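You operate a simulated robot arm through the tools that you are given. There is no shell and no other tool.

You run a simulated robot arm. Do the job below in one go: nothing can be reset, and whatever is moved stays where it is left.

Task
Lock the arm off, then set both table stops to the orange-edged card.
Fine: each on its tick, both knobs tight again.

It is judged by the outcome, as a careful person would: the job done as asked, and still so three seconds after it is handed in. It fails if anything else is knocked over, pushed out of place, dropped, spilled or broken.

Robot
A 7-joint arm with a two-finger parallel gripper, fixed in place. Base frame: the origin is at the foot of the arm, x ahead of it, y to its left, z up. Units: mm, degrees, N and s.
Its first joint turns from -166.0 to 166.0 degrees. Payload 4.4 kg.
Tool frame: the origin (TCP) lies between the finger pads and is the grasp point; the fingertips stand 23 mm ahead of it; z points along the fingers, y is the line along which they close. The gripper opens to 94 mm. The fingers are 38 mm wide and 10 mm thick; the gripper's body (54 by 96 mm) begins 39 mm behind the TCP.
Orientation is told as [roll, pitch, yaw] about the base's x, y, z axes, in that order, counted from this pose: with the fingers straight down and closing along the base's y, the tool's x points along the base's -x, its y along +y and its z along -z.

Tools
- The arm moves only by the tool move_arm. Its argument "commands" is a list of rows, each an object (a shift or turn left out is 0, a gripper value left out holds the last) with "delta_pos": the shift along the tool's x, y, z in units of 250 mm (1.0 is 250 mm), a list of three; "angular": the turn, a rotation vector about the tool's x, y, z in units of 120 degrees (1.0 is 120 degrees), a list of three. In form: [{"delta_pos": [x, y, z], "angular": [ax, ay, az]}, ...]. A call has 1 to 20 rows; each row is the pose to reach, as a shift and turn from the pose commanded when the call began, along the tool's axes at that moment. "gripper" is the closure, from 0 (fully open) to 1 (shut), set as the call begins (left out, the last holds). A call with a number of a shift or a turn outside -1 to 1 is refused whole. Each row takes 0.2 s and may step no farther than 50 mm and 8.6 degrees from the row before; otherwise, or with a gripper value out of range, the whole call is refused. A pose out of reach is approached as far as the arm can. The call stops where the force on the tool passes 90 N (or 10 N more than at its start, if that is more) or the arm is blocked; 0.2 s more then pass. Each finger travels about 72 mm/s and halts on what it meets, pressing with about 25 N; the grip force reading is that of the motor and also rises with nothing between the fingers. The clock runs only during rows and for 0.2 s after the last one: add rows that repeat a pose to give the fingers time. It gives the time, the measured TCP pose, the force on the tool (base axes), the opening and the grip force at its end, in the units of the frame above (readings bear some noise), with the torque about the TCP (base axes, N m) and any sound that the robot's microphone picked up.
- Cameras (640 x 400 px; columns grow to the right, rows downward): "scene" is fixed at [221.3, -499.5, 1520]; the picture's right is [0.50, -0.86, 0.00], its down [-0.67, -0.39, -0.63] and it looks along [0.55, 0.32, -0.78] (base axes); focal length 214 px, centre (320, 200). "wrist" rides on the gripper at [86, 16, -75] in the tool frame; the picture's right is [-0.18, 0.98, 0.00], its down [-0.58, -0.11, -0.81] and it looks along [-0.79, -0.15, 0.59] (tool axes); focal length 243 px, centre (320, 200). There is no depth. A picture from a camera that has moved, and an enlarged one, comes with that camera's place and axes in the base frame and with its lens.
- snapshot(camera): a new picture of that camera. No time passes.
- inspect(camera, box): a new picture of the part [left, top, right, bottom] of that camera's present view, enlarged. No time passes.
- sign_off(): hands the job in; it is judged then, once.

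Nothing tells you positions but the pictures and the camera data. Unless the task says otherwise, let go and move clear before handing in.

The tools are called after ">>>" as name(argument=value, ...) on one line, values as JSON. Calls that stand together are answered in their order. move_arm: Moves the arm, as the interface text tells. Its arguments: {"type":"object","properties":{"commands":{"type":"array"},"gripper":{"type":"number"}},"required":["commands"]} The other tools are called the same way: snapshot (camera) takes a picture; inspect (camera, box) takes an enlarged picture of a part of a camera's view; sign_off () hands the job in.

At the start:

```text
time_s: 0.0
tool_pos: [605.1, 427.0, 1249.7]
tool_rot: [0.0, 0.0, 0.0]
contact_force: [0.0, 1.3, 0.4]
wrist_torque: [0.01, 0.03, 0.0]
opening: 94.2
finger_force: 0.1
```

scene: 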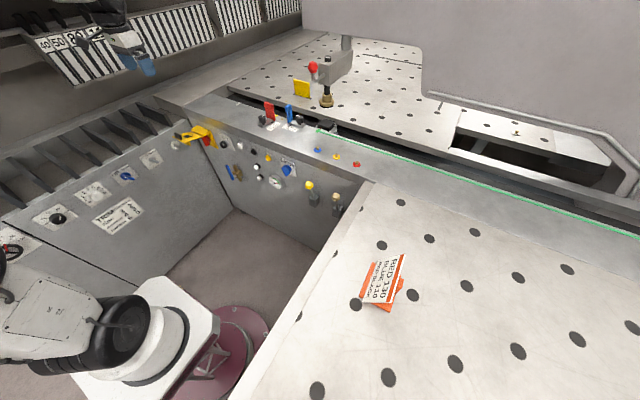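
wrist: 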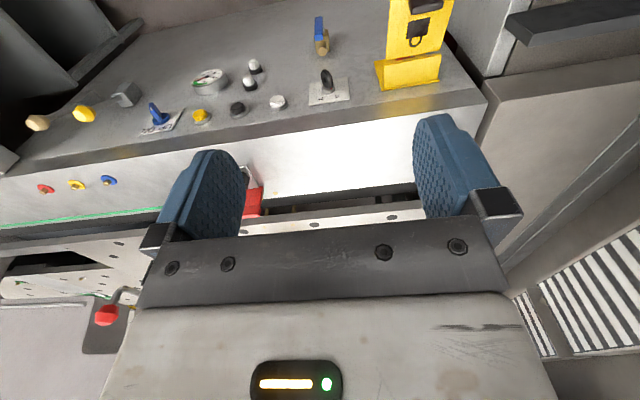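

I see a machine (a saw with a head arm?) with a front control panel, table stops in red and blue near a slot, and an orange-edged card on the table. I'll look closer before moving anything.

>>> inspect(camera="scene", box=[340, 240, 430, 320])

>>> inspect(camera="scene", box=[230, 40, 370, 140])

>>> inspect(camera="scene", box=[160, 110, 360, 220])

>>> inspect(camera="scene", box=[0, 120, 180, 270])

>>> inspect(camera="wrist", box=[0, 0, 480, 330])

```text
5.00 times, centred on (385, 280) of scene
camera zoom: at [221.3, -499.5, 1520.0], right [0.5, -0.86, 0.0], down [-0.67, -0.39, -0.63], along [0.55, 0.32, -0.78], focal length 1072 px, centre (-5, -200)
```

zoom: 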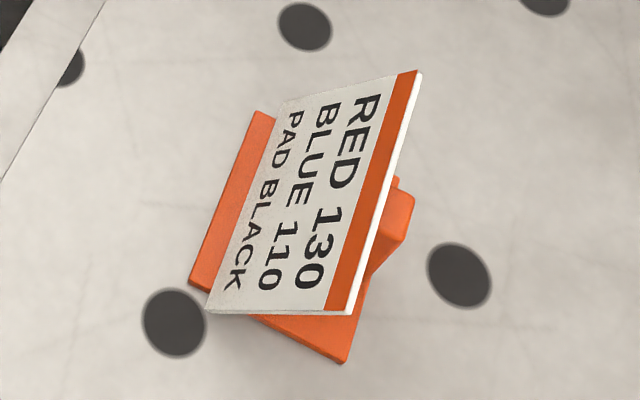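

```text
4.00 times, centred on (300, 90) of scene
camera zoom: at [221.3, -499.5, 1520.0], right [0.5, -0.86, 0.0], down [-0.67, -0.39, -0.63], along [0.55, 0.32, -0.78], focal length 858 px, centre (400, 640)
```

zoom: 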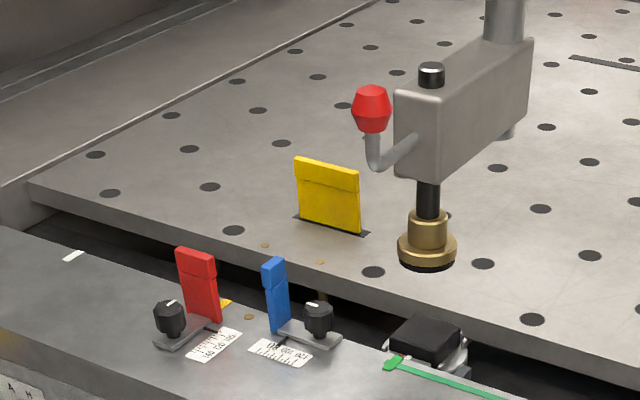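

```text
3.20 times, centred on (260, 165) of scene
camera zoom: at [221.3, -499.5, 1520.0], right [0.5, -0.86, 0.0], down [-0.67, -0.39, -0.63], along [0.55, 0.32, -0.78], focal length 686 px, centre (512, 312)
```

zoom: 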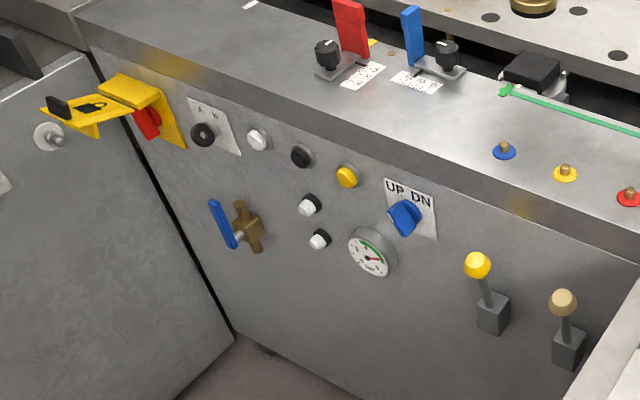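

```text
2.67 times, centred on (90, 195) of scene
camera zoom: at [221.3, -499.5, 1520.0], right [0.5, -0.86, 0.0], down [-0.67, -0.39, -0.63], along [0.55, 0.32, -0.78], focal length 572 px, centre (933, 213)
```

zoom: 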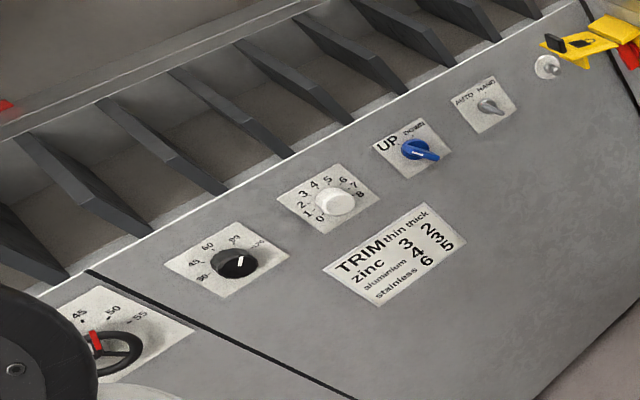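

```text
1.21 times, centred on (240, 165) of wrist
camera zoom: at [518.8, 443.5, 1324.2], right [0.18, 0.98, 0.0], down [0.58, -0.11, 0.81], along [0.79, -0.15, -0.59], focal length 294 px, centre (417, 242)
```

zoom: 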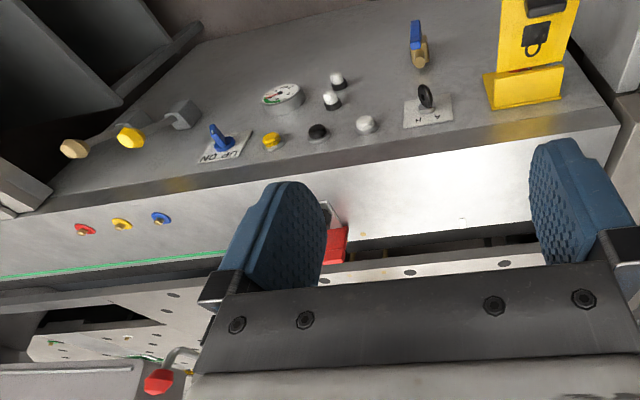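

The stops (red and blue) sit on the ledge ahead, with the clamp arm behind them and a yellow lock-out device on the panel. I'll zoom in on each of these to understand the mechanism.

>>> inspect(camera="scene", box=[165, 115, 229, 155])

>>> inspect(camera="scene", box=[255, 95, 319, 135])

>>> inspect(camera="wrist", box=[300, 0, 480, 112])

>>> inspect(camera="scene", box=[215, 135, 311, 195])

>>> inspect(camera="scene", box=[0, 0, 320, 120])

>>> inspect(camera="wrist", box=[100, 40, 300, 165])

```text
10.00 times, centred on (197, 135) of scene
camera zoom: at [221.3, -499.5, 1520.0], right [0.5, -0.86, 0.0], down [-0.67, -0.39, -0.63], along [0.55, 0.32, -0.78], focal length 2145 px, centre (1550, 850)
```

zoom: 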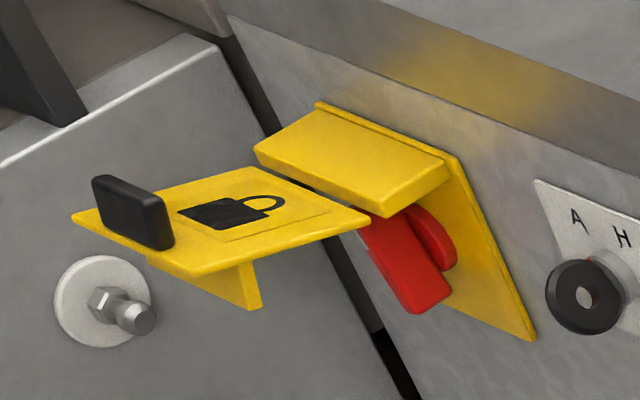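

```text
10.00 times, centred on (287, 115) of scene
camera zoom: at [221.3, -499.5, 1520.0], right [0.5, -0.86, 0.0], down [-0.67, -0.39, -0.63], along [0.55, 0.32, -0.78], focal length 2145 px, centre (650, 1050)
```

zoom: 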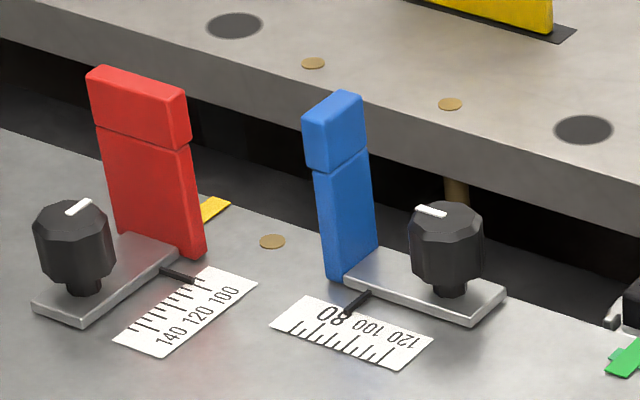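

```text
3.56 times, centred on (390, 56) of wrist
camera zoom: at [518.8, 443.5, 1324.2], right [0.18, 0.98, 0.0], down [0.58, -0.11, 0.81], along [0.79, -0.15, -0.59], focal length 863 px, centre (71, 712)
```

zoom: 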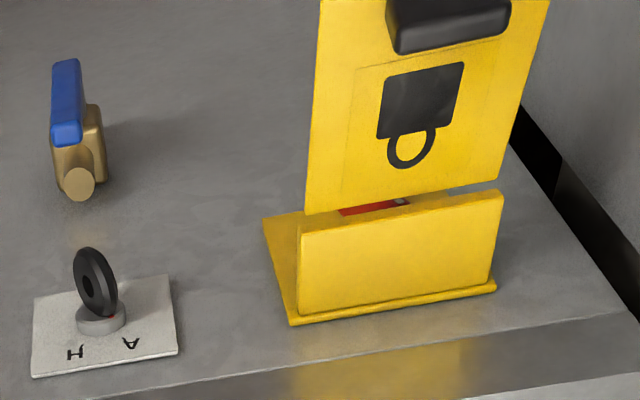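

```text
6.67 times, centred on (263, 165) of scene
camera zoom: at [221.3, -499.5, 1520.0], right [0.5, -0.86, 0.0], down [-0.67, -0.39, -0.63], along [0.55, 0.32, -0.78], focal length 1430 px, centre (700, 433)
```

zoom: 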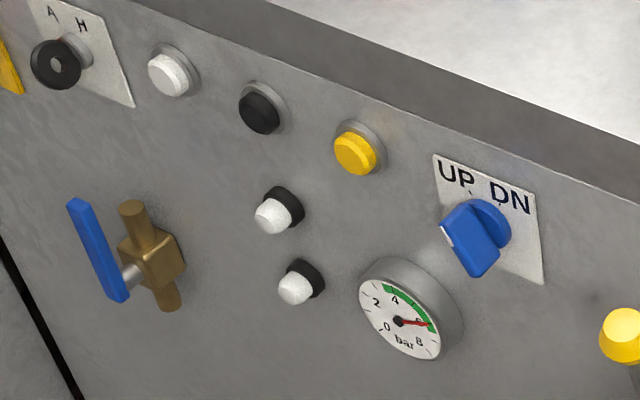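

```text
2.00 times, centred on (160, 60) of scene
camera zoom: at [221.3, -499.5, 1520.0], right [0.5, -0.86, 0.0], down [-0.67, -0.39, -0.63], along [0.55, 0.32, -0.78], focal length 429 px, centre (640, 480)
```

zoom: 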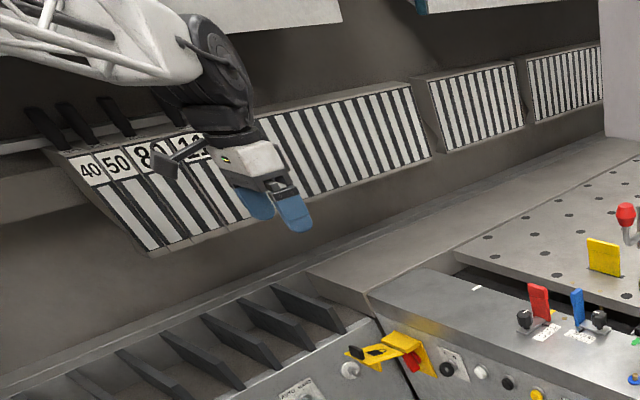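

```text
3.20 times, centred on (200, 102) of wrist
camera zoom: at [518.8, 443.5, 1324.2], right [0.18, 0.98, 0.0], down [0.58, -0.11, 0.81], along [0.79, -0.15, -0.59], focal length 776 px, centre (704, 512)
```

zoom: 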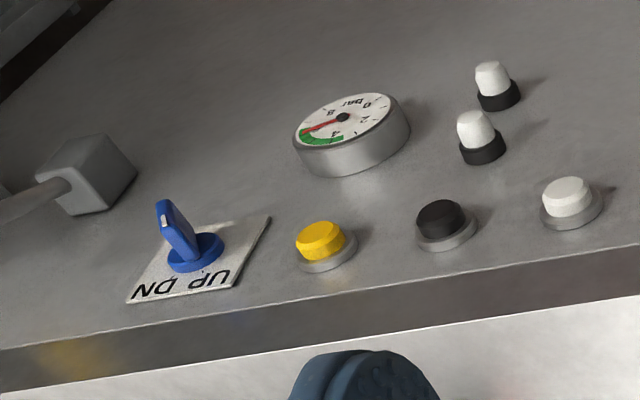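

The yellow flap carries a padlock symbol and hinges over a red isolator on the front panel, around (740, 520, 860). I'll bring the wrist camera closer to it first.

>>> move_arm(commands=[{"delta_pos": [0.025, 0.0625, 0.1125]}, {"delta_pos": [0.05, 0.125, 0.225]}, {"delta_pos": [0.075, 0.1875, 0.3375]}, {"delta_pos": [0.1, 0.25, 0.45]}, {"delta_pos": [0.125, 0.3125, 0.5625]}, {"delta_pos": [0.15, 0.375, 0.675]}, {"delta_pos": [0.175, 0.4375, 0.7875]}, {"delta_pos": [0.2, 0.5, 0.9]}])

```text
time_s: 1.8
tool_pos: [555.8, 551.2, 1021.9]
tool_rot: [0.0, 0.0, -0.1]
contact_force: [0.3, 0.7, 1.4]
wrist_torque: [-0.01, -0.02, 0.0]
opening: 93.8
finger_force: 0.0
```

Arm moved without contact. I'll look at the lock device from here.

>>> snapshot(camera="wrist")

>>> snapshot(camera="scene")

```text
taken
camera wrist: at [468.3, 568.2, 1096.8], right [0.18, 0.98, 0.0], down [0.58, -0.11, 0.81], along [0.79, -0.15, -0.59], focal length 243 px, centre (320, 200)
```

wrist: 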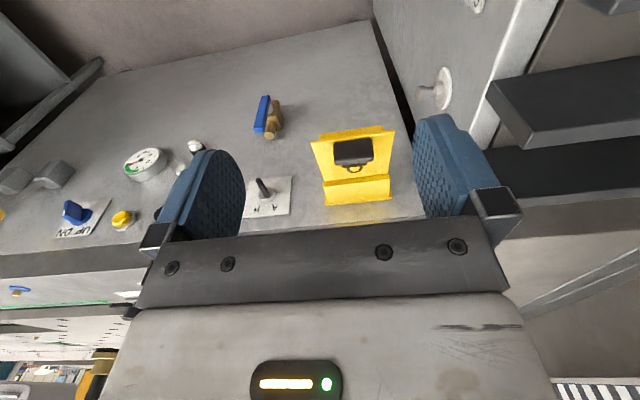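

```text
taken
```

scene: 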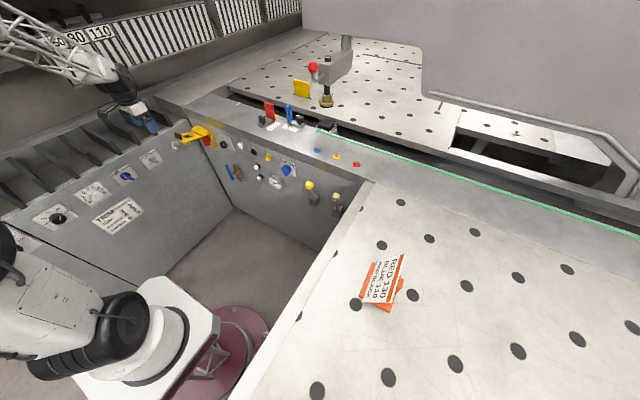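

>>> inspect(camera="wrist", box=[296, 115, 408, 185])

>>> inspect(camera="wrist", box=[240, 80, 480, 230])

```text
5.71 times, centred on (352, 150) of wrist
camera zoom: at [468.3, 568.2, 1096.8], right [0.18, 0.98, 0.0], down [0.58, -0.11, 0.81], along [0.79, -0.15, -0.59], focal length 1386 px, centre (137, 486)
```

zoom: 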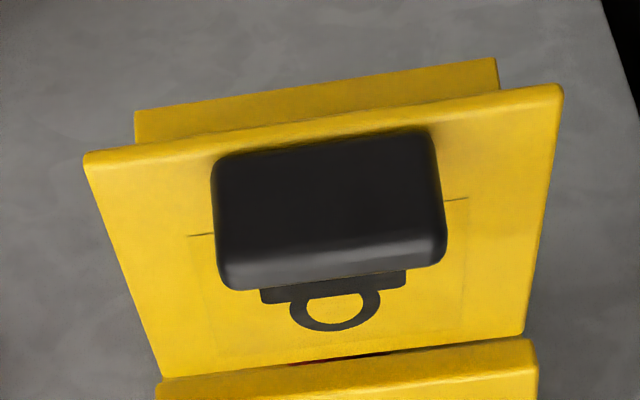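

```text
2.67 times, centred on (360, 155) of wrist
camera zoom: at [468.3, 568.2, 1096.8], right [0.18, 0.98, 0.0], down [0.58, -0.11, 0.81], along [0.79, -0.15, -0.59], focal length 647 px, centre (213, 320)
```

zoom: 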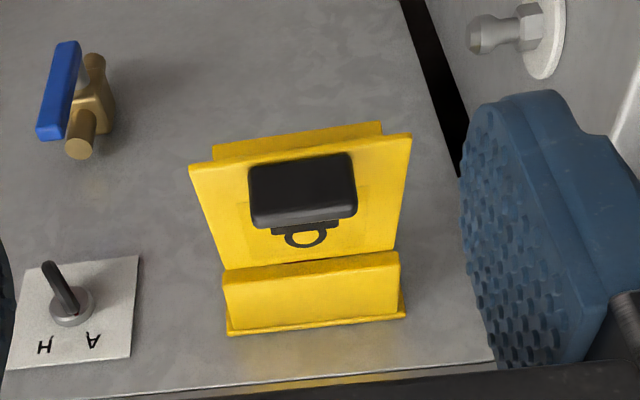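

The flap is up, a red switch is hidden behind it. I'll tilt the tool so the camera looks level at the switch from in front.

>>> move_arm(commands=[{"delta_pos": [0.01, -0.005, 0.081], "angular": [0, -0.0552, 0]}, {"delta_pos": [0.02, -0.011, 0.162], "angular": [0, -0.1104, 0]}, {"delta_pos": [0.03, -0.016, 0.243], "angular": [0, -0.1656, 0]}, {"delta_pos": [0.04, -0.022, 0.324], "angular": [0, -0.2208, 0]}, {"delta_pos": [0.05, -0.028, 0.405], "angular": [0, -0.276, 0]}, {"delta_pos": [0.06, -0.033, 0.486], "angular": [0, -0.3312, 0]}, {"delta_pos": [0.07, -0.038, 0.567], "angular": [0, -0.3864, 0]}, {"delta_pos": [0.08, -0.044, 0.648], "angular": [0, -0.4417, 0]}])

>>> snapshot(camera="wrist")

```text
time_s: 3.6
tool_pos: [535.8, 541.8, 864.2]
tool_rot: [0.2, -53.1, -0.3]
contact_force: [-1.1, -0.7, 0.7]
wrist_torque: [0.01, 0.01, 0.0]
opening: 94.0
finger_force: 0.1
```

```text
taken
camera wrist: at [424.7, 558.9, 840.2], right [0.11, 0.98, 0.15], down [-0.3, -0.11, 0.95], along [0.95, -0.15, 0.28], focal length 243 px, centre (320, 200)
```

wrist: 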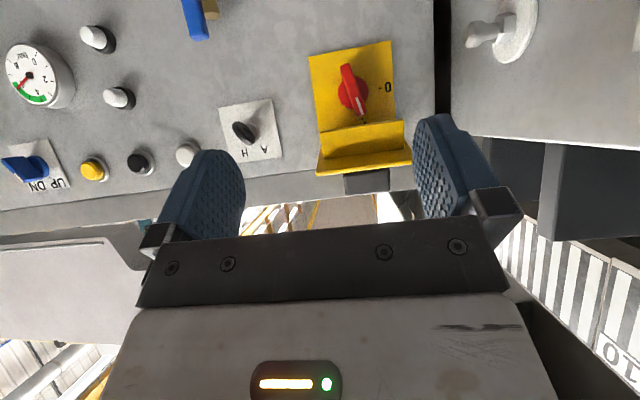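

Now the red rotary isolator is visible with a "0" mark. I'll zoom in on it.

>>> inspect(camera="wrist", box=[296, 35, 424, 115])

>>> inspect(camera="wrist", box=[300, 90, 428, 200])

>>> inspect(camera="wrist", box=[0, 20, 300, 210])

```text
5.00 times, centred on (360, 75) of wrist
camera zoom: at [424.7, 558.9, 840.2], right [0.11, 0.98, 0.15], down [-0.3, -0.11, 0.95], along [0.95, -0.15, 0.28], focal length 1213 px, centre (120, 825)
```

zoom: 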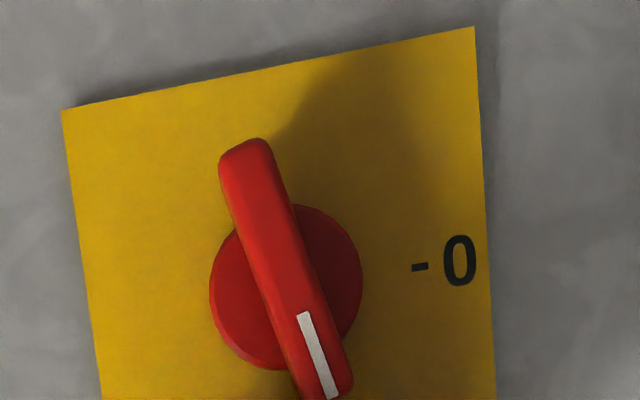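

```text
3.64 times, centred on (364, 145) of wrist
camera zoom: at [424.7, 558.9, 840.2], right [0.11, 0.98, 0.15], down [-0.3, -0.11, 0.95], along [0.95, -0.15, 0.28], focal length 882 px, centre (160, 400)
```

zoom: 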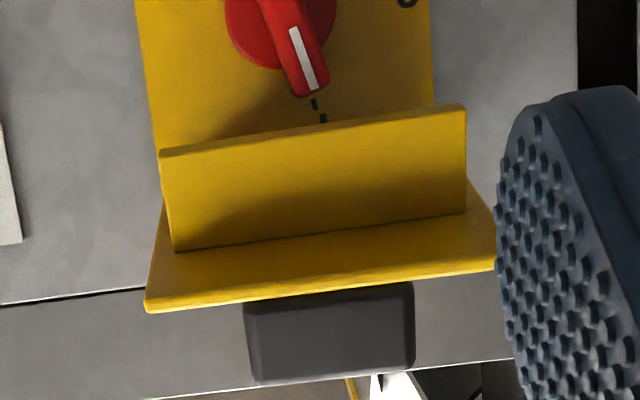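

```text
2.11 times, centred on (150, 115) of wrist
camera zoom: at [424.7, 558.9, 840.2], right [0.11, 0.98, 0.15], down [-0.3, -0.11, 0.95], along [0.95, -0.15, 0.28], focal length 511 px, centre (678, 379)
```

zoom: 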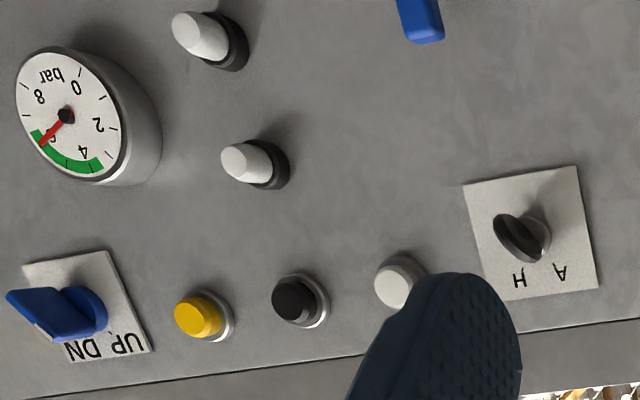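

The isolator reads "1" (up) with "0" to the left (+y). I'll zoom further to get the handle geometry and the flap's flange.

>>> inspect(camera="wrist", box=[328, 60, 392, 100])

>>> inspect(camera="wrist", box=[328, 95, 392, 135])

>>> inspect(camera="scene", box=[181, 123, 213, 143])

```text
10.00 times, centred on (360, 80) of wrist
camera zoom: at [424.7, 558.9, 840.2], right [0.11, 0.98, 0.15], down [-0.3, -0.11, 0.95], along [0.95, -0.15, 0.28], focal length 2426 px, centre (-80, 1400)
```

zoom: 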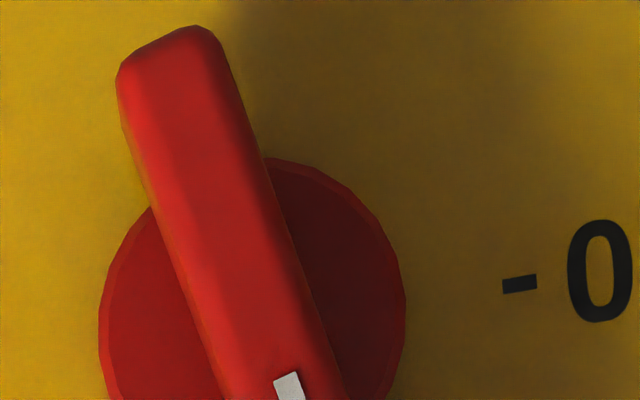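

```text
10.00 times, centred on (360, 115) of wrist
camera zoom: at [424.7, 558.9, 840.2], right [0.11, 0.98, 0.15], down [-0.3, -0.11, 0.95], along [0.95, -0.15, 0.28], focal length 2426 px, centre (-80, 1050)
```

zoom: 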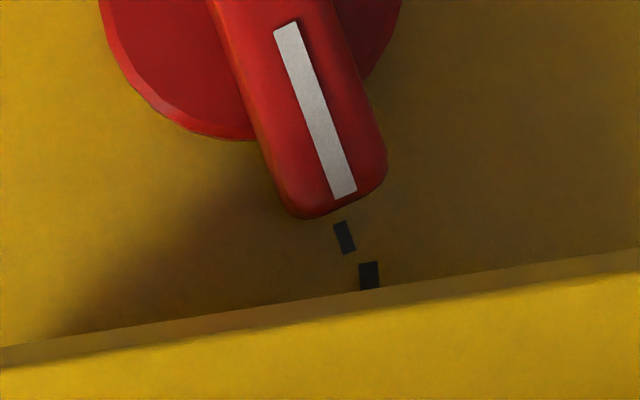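

```text
16.00 times, centred on (197, 133) of scene
camera zoom: at [221.3, -499.5, 1520.0], right [0.5, -0.86, 0.0], down [-0.67, -0.39, -0.63], along [0.55, 0.32, -0.78], focal length 3432 px, centre (2288, 1272)
```

zoom: 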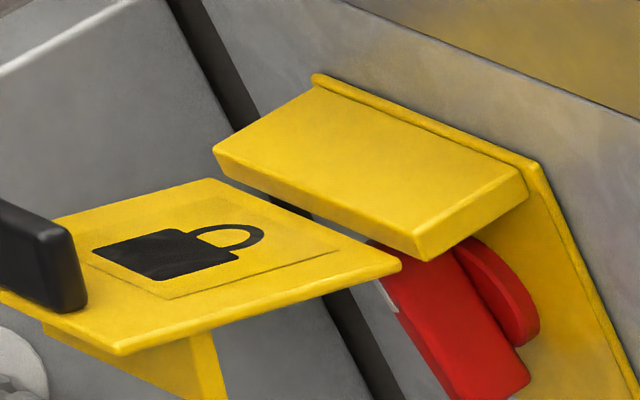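

The isolator handle is at about (770–795, 570, 799), tilted 15° from vertical; "0" is horizontal toward +y. I'll close the gripper and bring it horizontal, low and in front of the panel, to later push the handle's tail round.

>>> move_arm(commands=[{"delta_pos": [0.0685, 0.0384, 0.0514], "angular": [0, -0.0615, 0]}, {"delta_pos": [0.137, 0.0768, 0.1027], "angular": [0, -0.123, 0]}, {"delta_pos": [0.2054, 0.1152, 0.1541], "angular": [0, -0.1845, 0]}, {"delta_pos": [0.2739, 0.1536, 0.2054], "angular": [0, -0.246, 0]}, {"delta_pos": [0.3424, 0.192, 0.2568], "angular": [0, -0.3075, 0]}, {"delta_pos": [0.3424, 0.192, 0.2568], "angular": [0, -0.3075, 0]}], gripper=1)

>>> snapshot(camera="wrist")

>>> snapshot(camera="scene")

```text
time_s: 5.0
tool_pos: [538.1, 590.4, 755.8]
tool_rot: [74.5, -90.0, -74.5]
contact_force: [-0.3, -0.1, -0.3]
wrist_torque: [0.01, -0.01, 0.01]
opening: 0.1
finger_force: 25.0
```

```text
taken
camera wrist: at [462.2, 606.4, 670.0], right [0.0, 0.98, 0.18], down [-0.81, -0.11, 0.58], along [0.59, -0.15, 0.79], focal length 243 px, centre (320, 200)
```

wrist: 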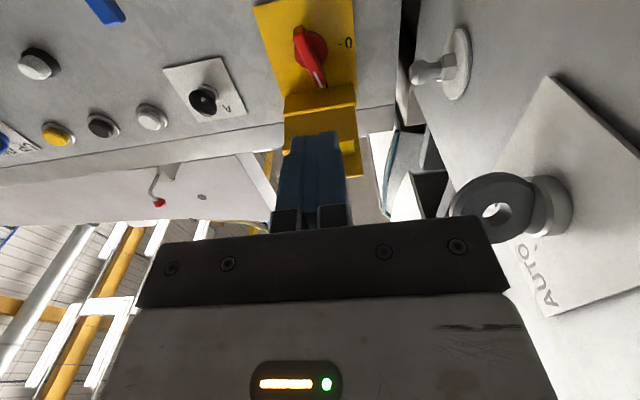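

```text
taken
```

scene: 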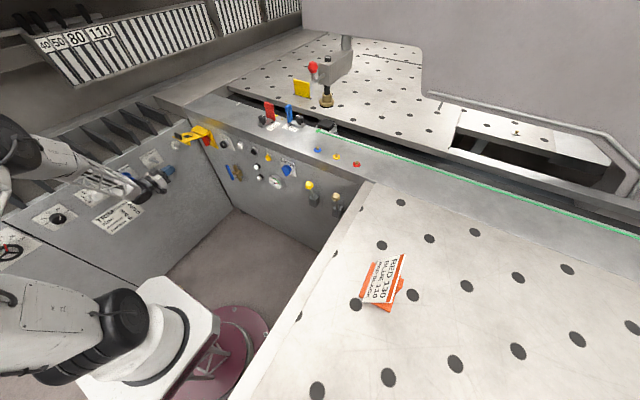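

The gripper is horizontal and clear of the left panel's knobs. I'll refine the switch location from this new angle.

>>> inspect(camera="wrist", box=[264, 0, 392, 80])

>>> inspect(camera="wrist", box=[256, 60, 384, 140])

```text
5.00 times, centred on (328, 40) of wrist
camera zoom: at [462.2, 606.4, 670.0], right [0.0, 0.98, 0.18], down [-0.81, -0.11, 0.58], along [0.59, -0.15, 0.79], focal length 1213 px, centre (280, 1000)
```

zoom: 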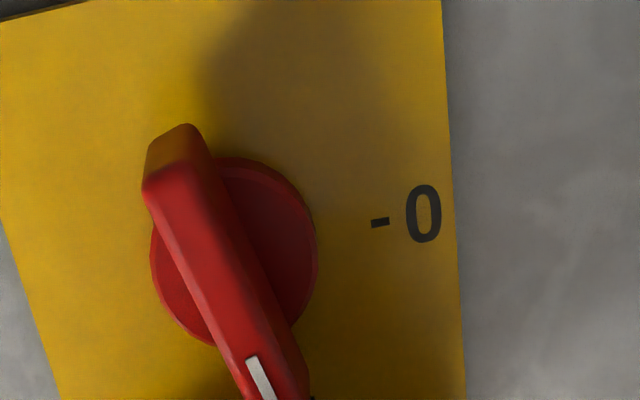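

```text
5.00 times, centred on (320, 100) of wrist
camera zoom: at [462.2, 606.4, 670.0], right [0.0, 0.98, 0.18], down [-0.81, -0.11, 0.58], along [0.59, -0.15, 0.79], focal length 1213 px, centre (320, 700)
```

zoom: 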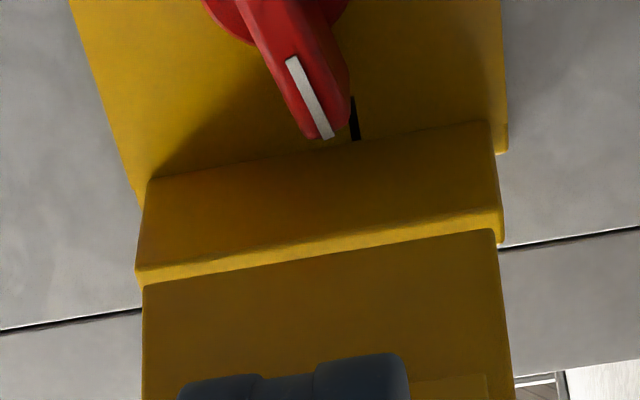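

Handle centre confirmed near (y 570, z 800), bar spanning x≈756–781. I'll move straight in beside the handle's tail (left-below), leaving ~10 mm gap.

>>> move_arm(commands=[{"delta_pos": [0, 0, 0.14]}, {"delta_pos": [0, 0, 0.28]}, {"delta_pos": [0, 0, 0.42]}, {"delta_pos": [0, 0, 0.56]}, {"delta_pos": [0, 0, 0.7]}, {"delta_pos": [0, 0, 0.8]}, {"delta_pos": [0, 0, 0.856]}])

>>> snapshot(camera="wrist")

>>> inspect(camera="scene", box=[149, 105, 245, 165])

```text
time_s: 6.6
tool_pos: [751.7, 588.6, 755.4]
tool_rot: [-3.3, -89.9, 3.3]
contact_force: [0.1, -0.8, -0.8]
wrist_torque: [-0.01, -0.01, 0.0]
opening: 0.0
finger_force: 25.0
```

```text
taken
camera wrist: at [676.4, 604.7, 669.2], right [0.0, 0.98, 0.18], down [-0.81, -0.11, 0.58], along [0.59, -0.15, 0.79], focal length 243 px, centre (320, 200)
```

wrist: 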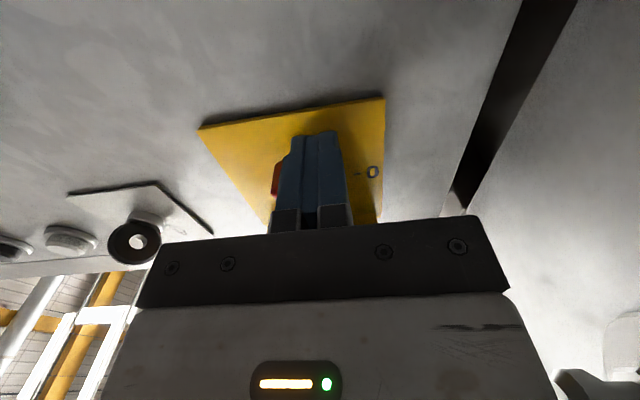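

```text
6.67 times, centred on (197, 135) of scene
camera zoom: at [221.3, -499.5, 1520.0], right [0.5, -0.86, 0.0], down [-0.67, -0.39, -0.63], along [0.55, 0.32, -0.78], focal length 1430 px, centre (1140, 633)
```

zoom: 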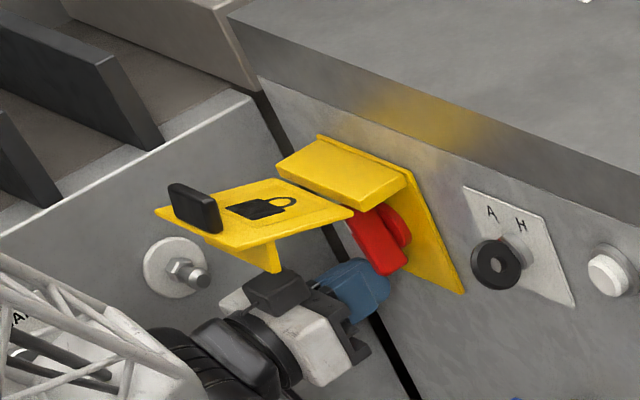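

The fingertips are beside the handle tail with clearance to the flange above. Now I'll push the tail along an arc so the pointer turns to "0".

>>> move_arm(commands=[{"delta_pos": [-0.0006, -0.0168, 0]}, {"delta_pos": [-0.0012, -0.0336, 0]}, {"delta_pos": [-0.0024, -0.0466, 0]}, {"delta_pos": [-0.004, -0.0596, 0]}, {"delta_pos": [-0.0085, -0.072, 0]}, {"delta_pos": [-0.0136, -0.084, 0]}, {"delta_pos": [-0.021, -0.095, 0]}, {"delta_pos": [-0.0288, -0.1052, 0]}, {"delta_pos": [-0.039, -0.114, 0]}, {"delta_pos": [-0.0492, -0.1216, 0]}, {"delta_pos": [-0.061, -0.1275, 0]}, {"delta_pos": [-0.0732, -0.132, 0]}])

>>> snapshot(camera="wrist")

>>> inspect(camera="scene", box=[165, 115, 229, 155])

```text
time_s: 9.2
tool_pos: [750.1, 556.6, 772.7]
tool_rot: [-5.3, -90.0, 5.2]
contact_force: [-0.5, -0.1, -0.7]
wrist_torque: [-0.01, -0.02, -0.01]
opening: 0.0
finger_force: 25.6
```

```text
taken
camera wrist: at [675.7, 573.0, 686.6], right [0.0, 0.98, 0.18], down [-0.81, -0.11, 0.58], along [0.59, -0.15, 0.79], focal length 243 px, centre (320, 200)
```

wrist: 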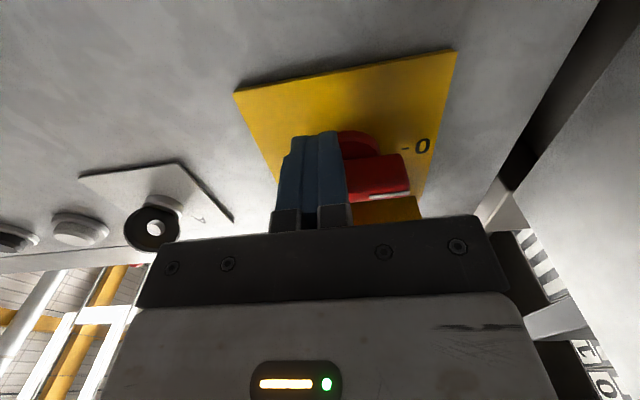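

```text
10.00 times, centred on (197, 135) of scene
camera zoom: at [221.3, -499.5, 1520.0], right [0.5, -0.86, 0.0], down [-0.67, -0.39, -0.63], along [0.55, 0.32, -0.78], focal length 2145 px, centre (1550, 850)
```

zoom: 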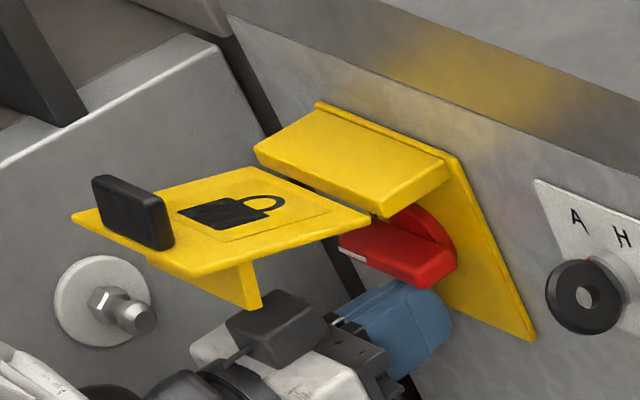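

The handle has swung to the horizontal "0" position. I'll lower slightly, back away, and check it.

>>> move_arm(commands=[{"delta_pos": [0.05, 0, 0]}, {"delta_pos": [0.05, 0, -0.1]}, {"delta_pos": [0.05, 0, -0.25]}, {"delta_pos": [0.05, 0, -0.4]}, {"delta_pos": [0.05, 0, -0.55]}, {"delta_pos": [0.05, 0, -0.7]}, {"delta_pos": [0.05, 0, -0.8]}])

>>> snapshot(camera="wrist")

```text
time_s: 10.8
tool_pos: [549.2, 557.0, 759.7]
tool_rot: [0.5, -90.0, -0.6]
contact_force: [-0.3, -0.7, -0.6]
wrist_torque: [0.0, -0.01, 0.02]
opening: 0.1
finger_force: 25.2
```

```text
taken
camera wrist: at [474.5, 573.6, 674.3], right [0.0, 0.98, 0.18], down [-0.81, -0.11, 0.58], along [0.59, -0.15, 0.79], focal length 243 px, centre (320, 200)
```

wrist: 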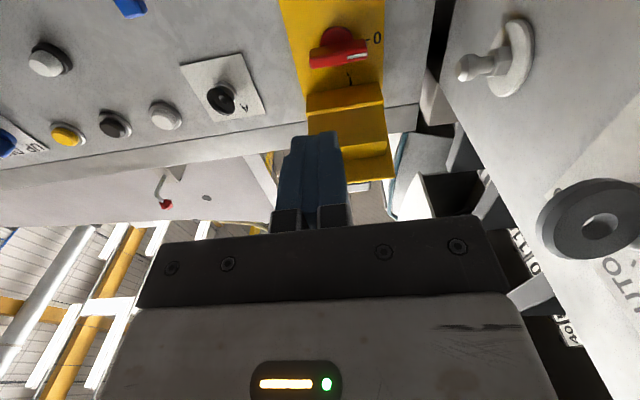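

>>> inspect(camera="wrist", box=[284, 10, 412, 90])

>>> inspect(camera="scene", box=[165, 115, 229, 155])

```text
5.00 times, centred on (348, 50) of wrist
camera zoom: at [474.5, 573.6, 674.3], right [0.0, 0.98, 0.18], down [-0.81, -0.11, 0.58], along [0.59, -0.15, 0.79], focal length 1213 px, centre (180, 950)
```

zoom: 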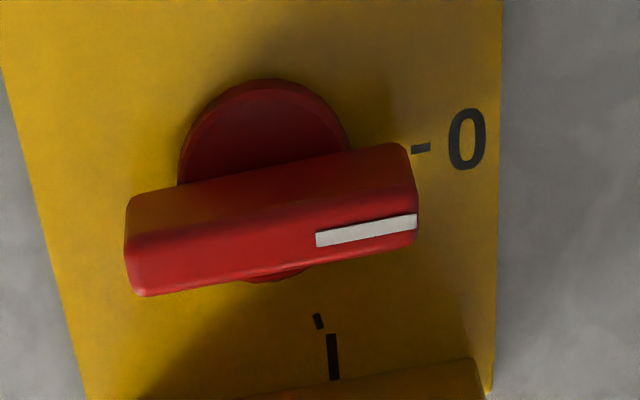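

```text
10.00 times, centred on (197, 135) of scene
camera zoom: at [221.3, -499.5, 1520.0], right [0.5, -0.86, 0.0], down [-0.67, -0.39, -0.63], along [0.55, 0.32, -0.78], focal length 2145 px, centre (1550, 850)
```

zoom: 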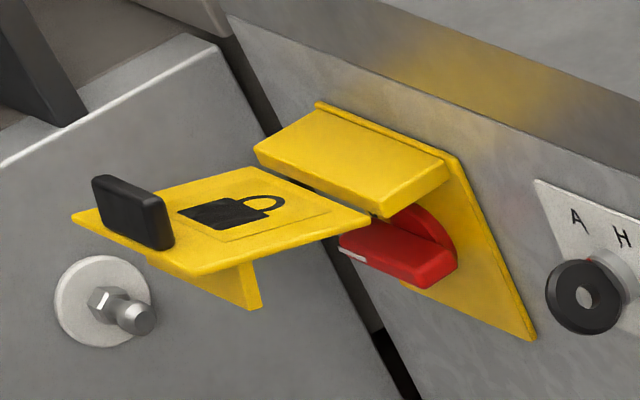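

The isolator points at "0". Next I'll raise the tool, point it down, and get above the flap (hinge near x 745, z 855; outer edge x 652, z 878) to swing it closed.

>>> move_arm(commands=[{"delta_pos": [-0.072, 0.004, 0.0], "angular": [0, 0.068, 0]}, {"delta_pos": [-0.145, 0.009, 0.0], "angular": [0, 0.136, 0]}, {"delta_pos": [-0.218, 0.014, 0.01], "angular": [0, 0.204, 0]}, {"delta_pos": [-0.291, 0.019, 0.03], "angular": [0, 0.272, 0]}, {"delta_pos": [-0.364, 0.024, 0.05], "angular": [0, 0.34, 0]}, {"delta_pos": [-0.437, 0.029, 0.07], "angular": [0, 0.408, 0]}, {"delta_pos": [-0.51, 0.034, 0.1], "angular": [0, 0.476, 0]}, {"delta_pos": [-0.583, 0.038, 0.13], "angular": [0, 0.544, 0]}, {"delta_pos": [-0.656, 0.043, 0.16], "angular": [0, 0.612, 0]}, {"delta_pos": [-0.729, 0.048, 0.19], "angular": [0, 0.68, 0]}, {"delta_pos": [-0.8, 0.052, 0.204], "angular": [0, 0.75, 0]}])

>>> snapshot(camera="wrist")

```text
time_s: 13.2
tool_pos: [599.5, 569.2, 960.3]
tool_rot: [0.0, 0.2, 0.2]
contact_force: [-0.3, 0.4, 0.6]
wrist_torque: [-0.01, -0.01, 0.0]
opening: 0.1
finger_force: 24.7
```

```text
taken
camera wrist: at [513.5, 585.2, 1036.3], right [0.18, 0.98, 0.0], down [0.58, -0.11, 0.8], along [0.79, -0.15, -0.59], focal length 243 px, centre (320, 200)
```

wrist: 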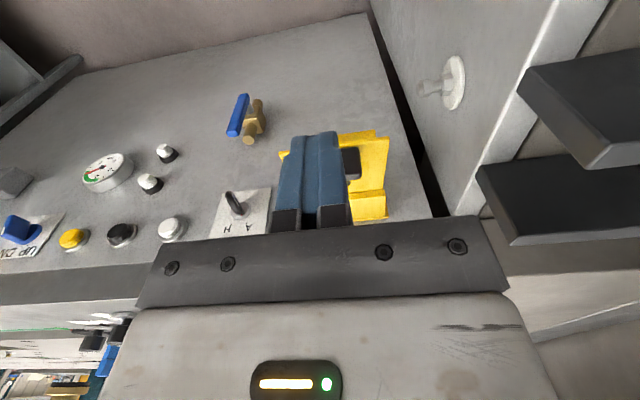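

Tool is vertical with the flap ahead. Move forward over the flap, then down to just above it.

>>> move_arm(commands=[{"delta_pos": [-0.1, 0.003, 0]}, {"delta_pos": [-0.2, 0.003, 0]}, {"delta_pos": [-0.3, 0.003, 0]}, {"delta_pos": [-0.406, 0.003, 0.0]}, {"delta_pos": [-0.406, 0.003, 0.1]}, {"delta_pos": [-0.406, 0.003, 0.17]}])

>>> snapshot(camera="wrist")

>>> inspect(camera="scene", box=[149, 85, 245, 145])

```text
time_s: 14.6
tool_pos: [702.3, 570.2, 917.6]
tool_rot: [0.1, 0.1, 0.0]
contact_force: [0.7, 0.2, 0.4]
wrist_torque: [0.03, -0.02, 0.01]
opening: 0.1
finger_force: 24.6
```

```text
taken
camera wrist: at [616.0, 586.5, 993.3], right [0.18, 0.98, 0.0], down [0.58, -0.11, 0.81], along [0.79, -0.15, -0.59], focal length 243 px, centre (320, 200)
```

wrist: 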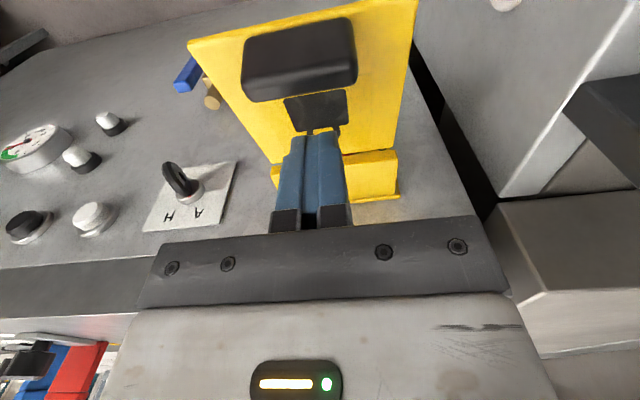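

```text
6.67 times, centred on (197, 115) of scene
camera zoom: at [221.3, -499.5, 1520.0], right [0.5, -0.86, 0.0], down [-0.67, -0.39, -0.63], along [0.55, 0.32, -0.78], focal length 1430 px, centre (1140, 767)
```

zoom: 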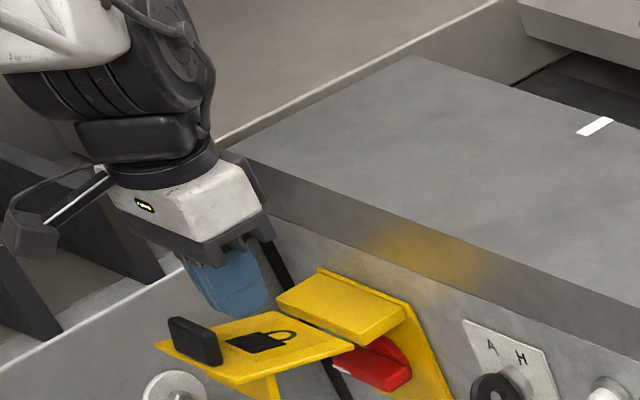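

Fingertips are right above the padlock symbol. I'll press gently down to start the flap rotating.

>>> move_arm(commands=[{"delta_pos": [0, 0, 0.04]}, {"delta_pos": [0, 0, 0.08]}, {"delta_pos": [0, 0, 0.12]}, {"delta_pos": [0, 0, 0.158]}])

>>> inspect(camera="scene", box=[149, 85, 245, 145])

```text
time_s: 15.6
tool_pos: [702.3, 569.3, 877.8]
tool_rot: [0.1, 0.2, 0.0]
contact_force: [0.3, 0.6, 0.3]
wrist_torque: [0.0, 0.0, -0.03]
opening: 0.1
finger_force: 25.2
```

```text
6.67 times, centred on (197, 115) of scene
camera zoom: at [221.3, -499.5, 1520.0], right [0.5, -0.86, 0.0], down [-0.67, -0.39, -0.63], along [0.55, 0.32, -0.78], focal length 1430 px, centre (1140, 767)
```

zoom: 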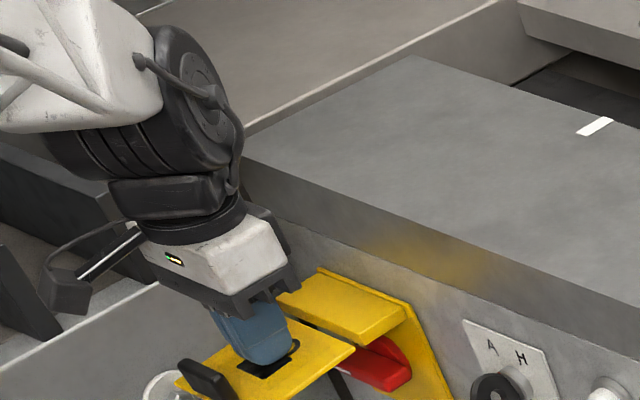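

The flap moves freely under light pressure. Continue the arc around the hinge.

>>> move_arm(commands=[{"delta_pos": [0.0105, 0, 0.0232], "angular": [0, -0.0625, 0]}, {"delta_pos": [0.018, 0, 0.0476], "angular": [0, -0.125, 0]}, {"delta_pos": [0.0221, 0, 0.0728], "angular": [0, -0.1875, 0]}, {"delta_pos": [0.023, 0, 0.0983], "angular": [0, -0.25, 0]}, {"delta_pos": [0.0205, 0, 0.1237], "angular": [0, -0.3125, 0]}, {"delta_pos": [0.0147, 0, 0.1486], "angular": [0, -0.375, 0]}, {"delta_pos": [0.0057, 0, 0.1724], "angular": [0, -0.4375, 0]}, {"delta_pos": [-0.0063, 0, 0.195], "angular": [0, -0.5, 0]}, {"delta_pos": [-0.0212, 0, 0.2157], "angular": [0, -0.5625, 0]}, {"delta_pos": [-0.0386, 0, 0.2343], "angular": [0, -0.625, 0]}])

>>> inspect(camera="scene", box=[149, 95, 245, 155])

>>> snapshot(camera="wrist")

```text
time_s: 17.8
tool_pos: [711.9, 570.1, 820.5]
tool_rot: [0.2, -75.0, -0.2]
contact_force: [-0.1, 0.1, -0.5]
wrist_torque: [-0.02, 0.0, 0.0]
opening: 0.0
finger_force: 25.6
```

```text
6.67 times, centred on (197, 125) of scene
camera zoom: at [221.3, -499.5, 1520.0], right [0.5, -0.86, 0.0], down [-0.67, -0.39, -0.63], along [0.55, 0.32, -0.78], focal length 1430 px, centre (1140, 700)
```

zoom: 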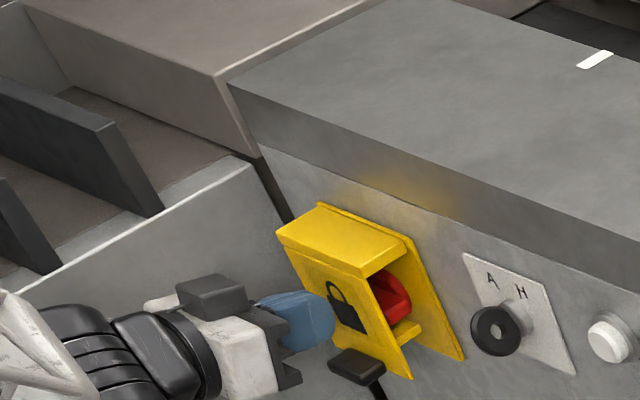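

```text
taken
camera wrist: at [617.8, 586.1, 757.1], right [0.05, 0.98, 0.18], down [-0.63, -0.11, 0.77], along [0.78, -0.15, 0.61], focal length 243 px, centre (320, 200)
```

wrist: 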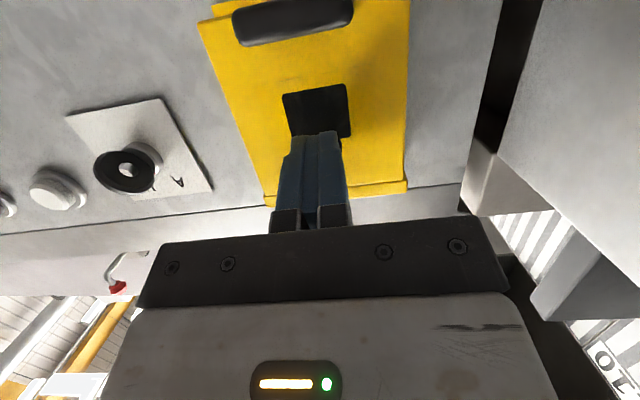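

The flap is nearly vertical with its flange under the red handle. I'll finish the swing with a gentle push.

>>> move_arm(commands=[{"delta_pos": [0.009, 0, 0.0235], "angular": [0, -0.0625, 0]}, {"delta_pos": [0.018, 0, 0.0477], "angular": [0, -0.125, 0]}, {"delta_pos": [0.016, 0, 0.0555], "angular": [0, -0.125, 0]}, {"delta_pos": [0.015, 0, 0.0594], "angular": [0, -0.125, 0]}])

>>> inspect(camera="scene", box=[149, 95, 245, 155])

>>> snapshot(camera="wrist")

```text
time_s: 18.8
tool_pos: [725.9, 570.5, 813.5]
tool_rot: [6.0, -89.8, -6.1]
contact_force: [0.1, 0.5, 0.4]
wrist_torque: [0.0, 0.01, -0.01]
opening: 0.0
finger_force: 25.3
```

```text
6.67 times, centred on (197, 125) of scene
camera zoom: at [221.3, -499.5, 1520.0], right [0.5, -0.86, 0.0], down [-0.67, -0.39, -0.63], along [0.55, 0.32, -0.78], focal length 1430 px, centre (1140, 700)
```

zoom: 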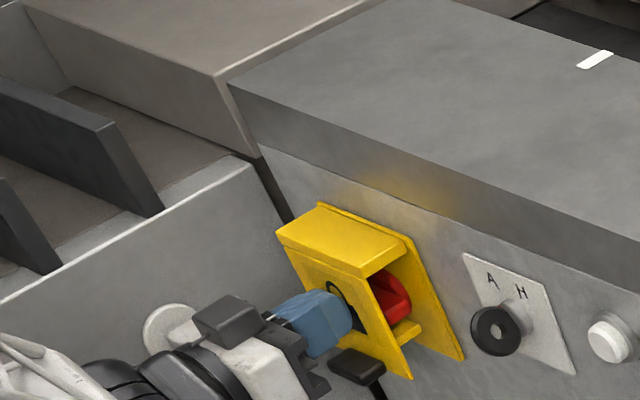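

```text
taken
camera wrist: at [650.4, 586.7, 726.8], right [0.0, 0.98, 0.18], down [-0.81, -0.11, 0.58], along [0.59, -0.15, 0.79], focal length 243 px, centre (320, 200)
```

wrist: 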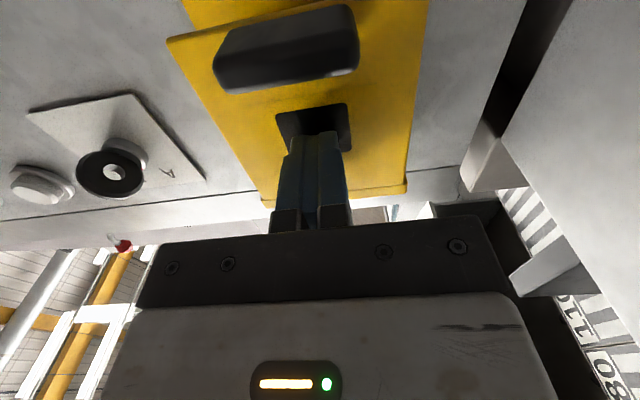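

The flap appears fully vertical already. I'll press lightly a few mm more to confirm it's seated, then withdraw.

>>> move_arm(commands=[{"delta_pos": [0, 0, 0.008]}, {"delta_pos": [0, 0, 0.016]}, {"delta_pos": [0, 0, 0.022]}])

>>> inspect(camera="scene", box=[165, 115, 229, 155])

```text
time_s: 19.4
tool_pos: [726.0, 569.8, 812.5]
tool_rot: [-56.0, -89.9, 56.1]
contact_force: [-36.5, -12.5, 12.4]
wrist_torque: [0.28, -0.96, -0.29]
opening: 0.3
finger_force: 25.0
stopped in row 3: the force on the tool passed its limit at 105 N (the readings are from after the stop); the commanded pose is now the measured one
```

```text
10.00 times, centred on (197, 135) of scene
camera zoom: at [221.3, -499.5, 1520.0], right [0.5, -0.86, 0.0], down [-0.67, -0.39, -0.63], along [0.55, 0.32, -0.78], focal length 2145 px, centre (1550, 850)
```

zoom: 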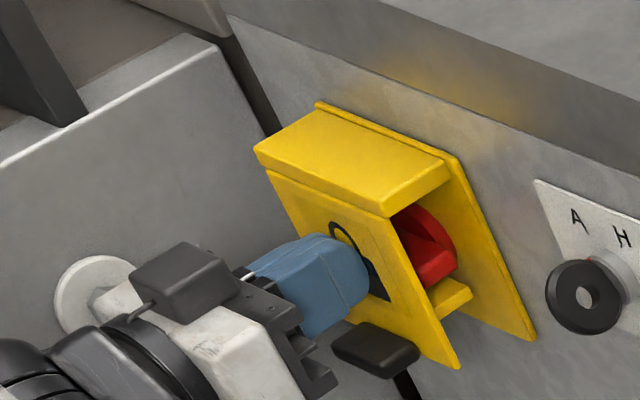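

The flap is hard against its stop: locked. I'll withdraw straight back and check it stays.

>>> move_arm(commands=[{"delta_pos": [0, 0, -0.1]}, {"delta_pos": [0, 0, -0.25]}, {"delta_pos": [0, 0, -0.4]}, {"delta_pos": [0, 0, -0.55]}])

>>> snapshot(camera="wrist")

>>> inspect(camera="scene", box=[165, 115, 229, 155])

```text
time_s: 20.4
tool_pos: [586.9, 568.5, 814.3]
tool_rot: [-26.9, -89.9, 27.0]
contact_force: [1.0, 0.2, -0.2]
wrist_torque: [0.03, -0.02, 0.01]
opening: 0.0
finger_force: 25.3
```

```text
taken
camera wrist: at [511.7, 585.9, 728.2], right [0.0, 0.98, 0.18], down [-0.81, -0.11, 0.58], along [0.59, -0.15, 0.79], focal length 243 px, centre (320, 200)
```

wrist: 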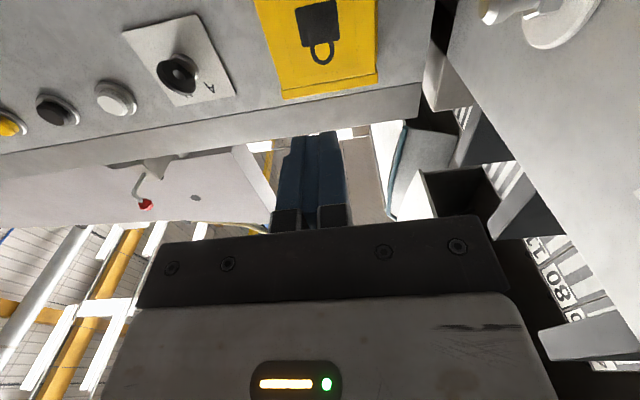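

```text
10.00 times, centred on (197, 135) of scene
camera zoom: at [221.3, -499.5, 1520.0], right [0.5, -0.86, 0.0], down [-0.67, -0.39, -0.63], along [0.55, 0.32, -0.78], focal length 2145 px, centre (1550, 850)
```

zoom: 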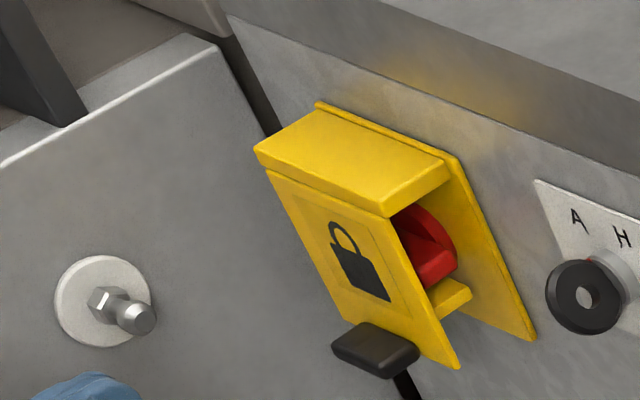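

The flap stays shut over the isolator at "0" — arm locked off. Next, raise the tool upright and head toward the stops (red near (885–938, 197), blue near (968, 48–103), ledge z≈946).

>>> move_arm(commands=[{"delta_pos": [-0.087, -0.054, 0.0], "angular": [0, 0.068, 0]}, {"delta_pos": [-0.174, -0.109, 0.0], "angular": [0, 0.136, 0]}, {"delta_pos": [-0.262, -0.164, 0.02], "angular": [0, 0.204, 0]}, {"delta_pos": [-0.349, -0.218, 0.04], "angular": [0, 0.272, 0]}, {"delta_pos": [-0.436, -0.273, 0.06], "angular": [0, 0.34, 0]}, {"delta_pos": [-0.524, -0.327, 0.08], "angular": [0, 0.408, 0]}, {"delta_pos": [-0.611, -0.382, 0.1], "angular": [0, 0.476, 0]}, {"delta_pos": [-0.698, -0.436, 0.12], "angular": [0, 0.544, 0]}, {"delta_pos": [-0.785, -0.491, 0.14], "angular": [0, 0.612, 0]}, {"delta_pos": [-0.873, -0.545, 0.15], "angular": [0, 0.68, 0]}, {"delta_pos": [-0.96, -0.6, 0.16], "angular": [0, 0.7495, 0]}], gripper=0)

```text
time_s: 22.8
tool_pos: [629.3, 420.3, 1054.9]
tool_rot: [-0.1, 0.2, 0.1]
contact_force: [0.5, -1.6, 0.2]
wrist_torque: [-0.01, 0.01, 0.0]
opening: 94.2
finger_force: 0.1
```

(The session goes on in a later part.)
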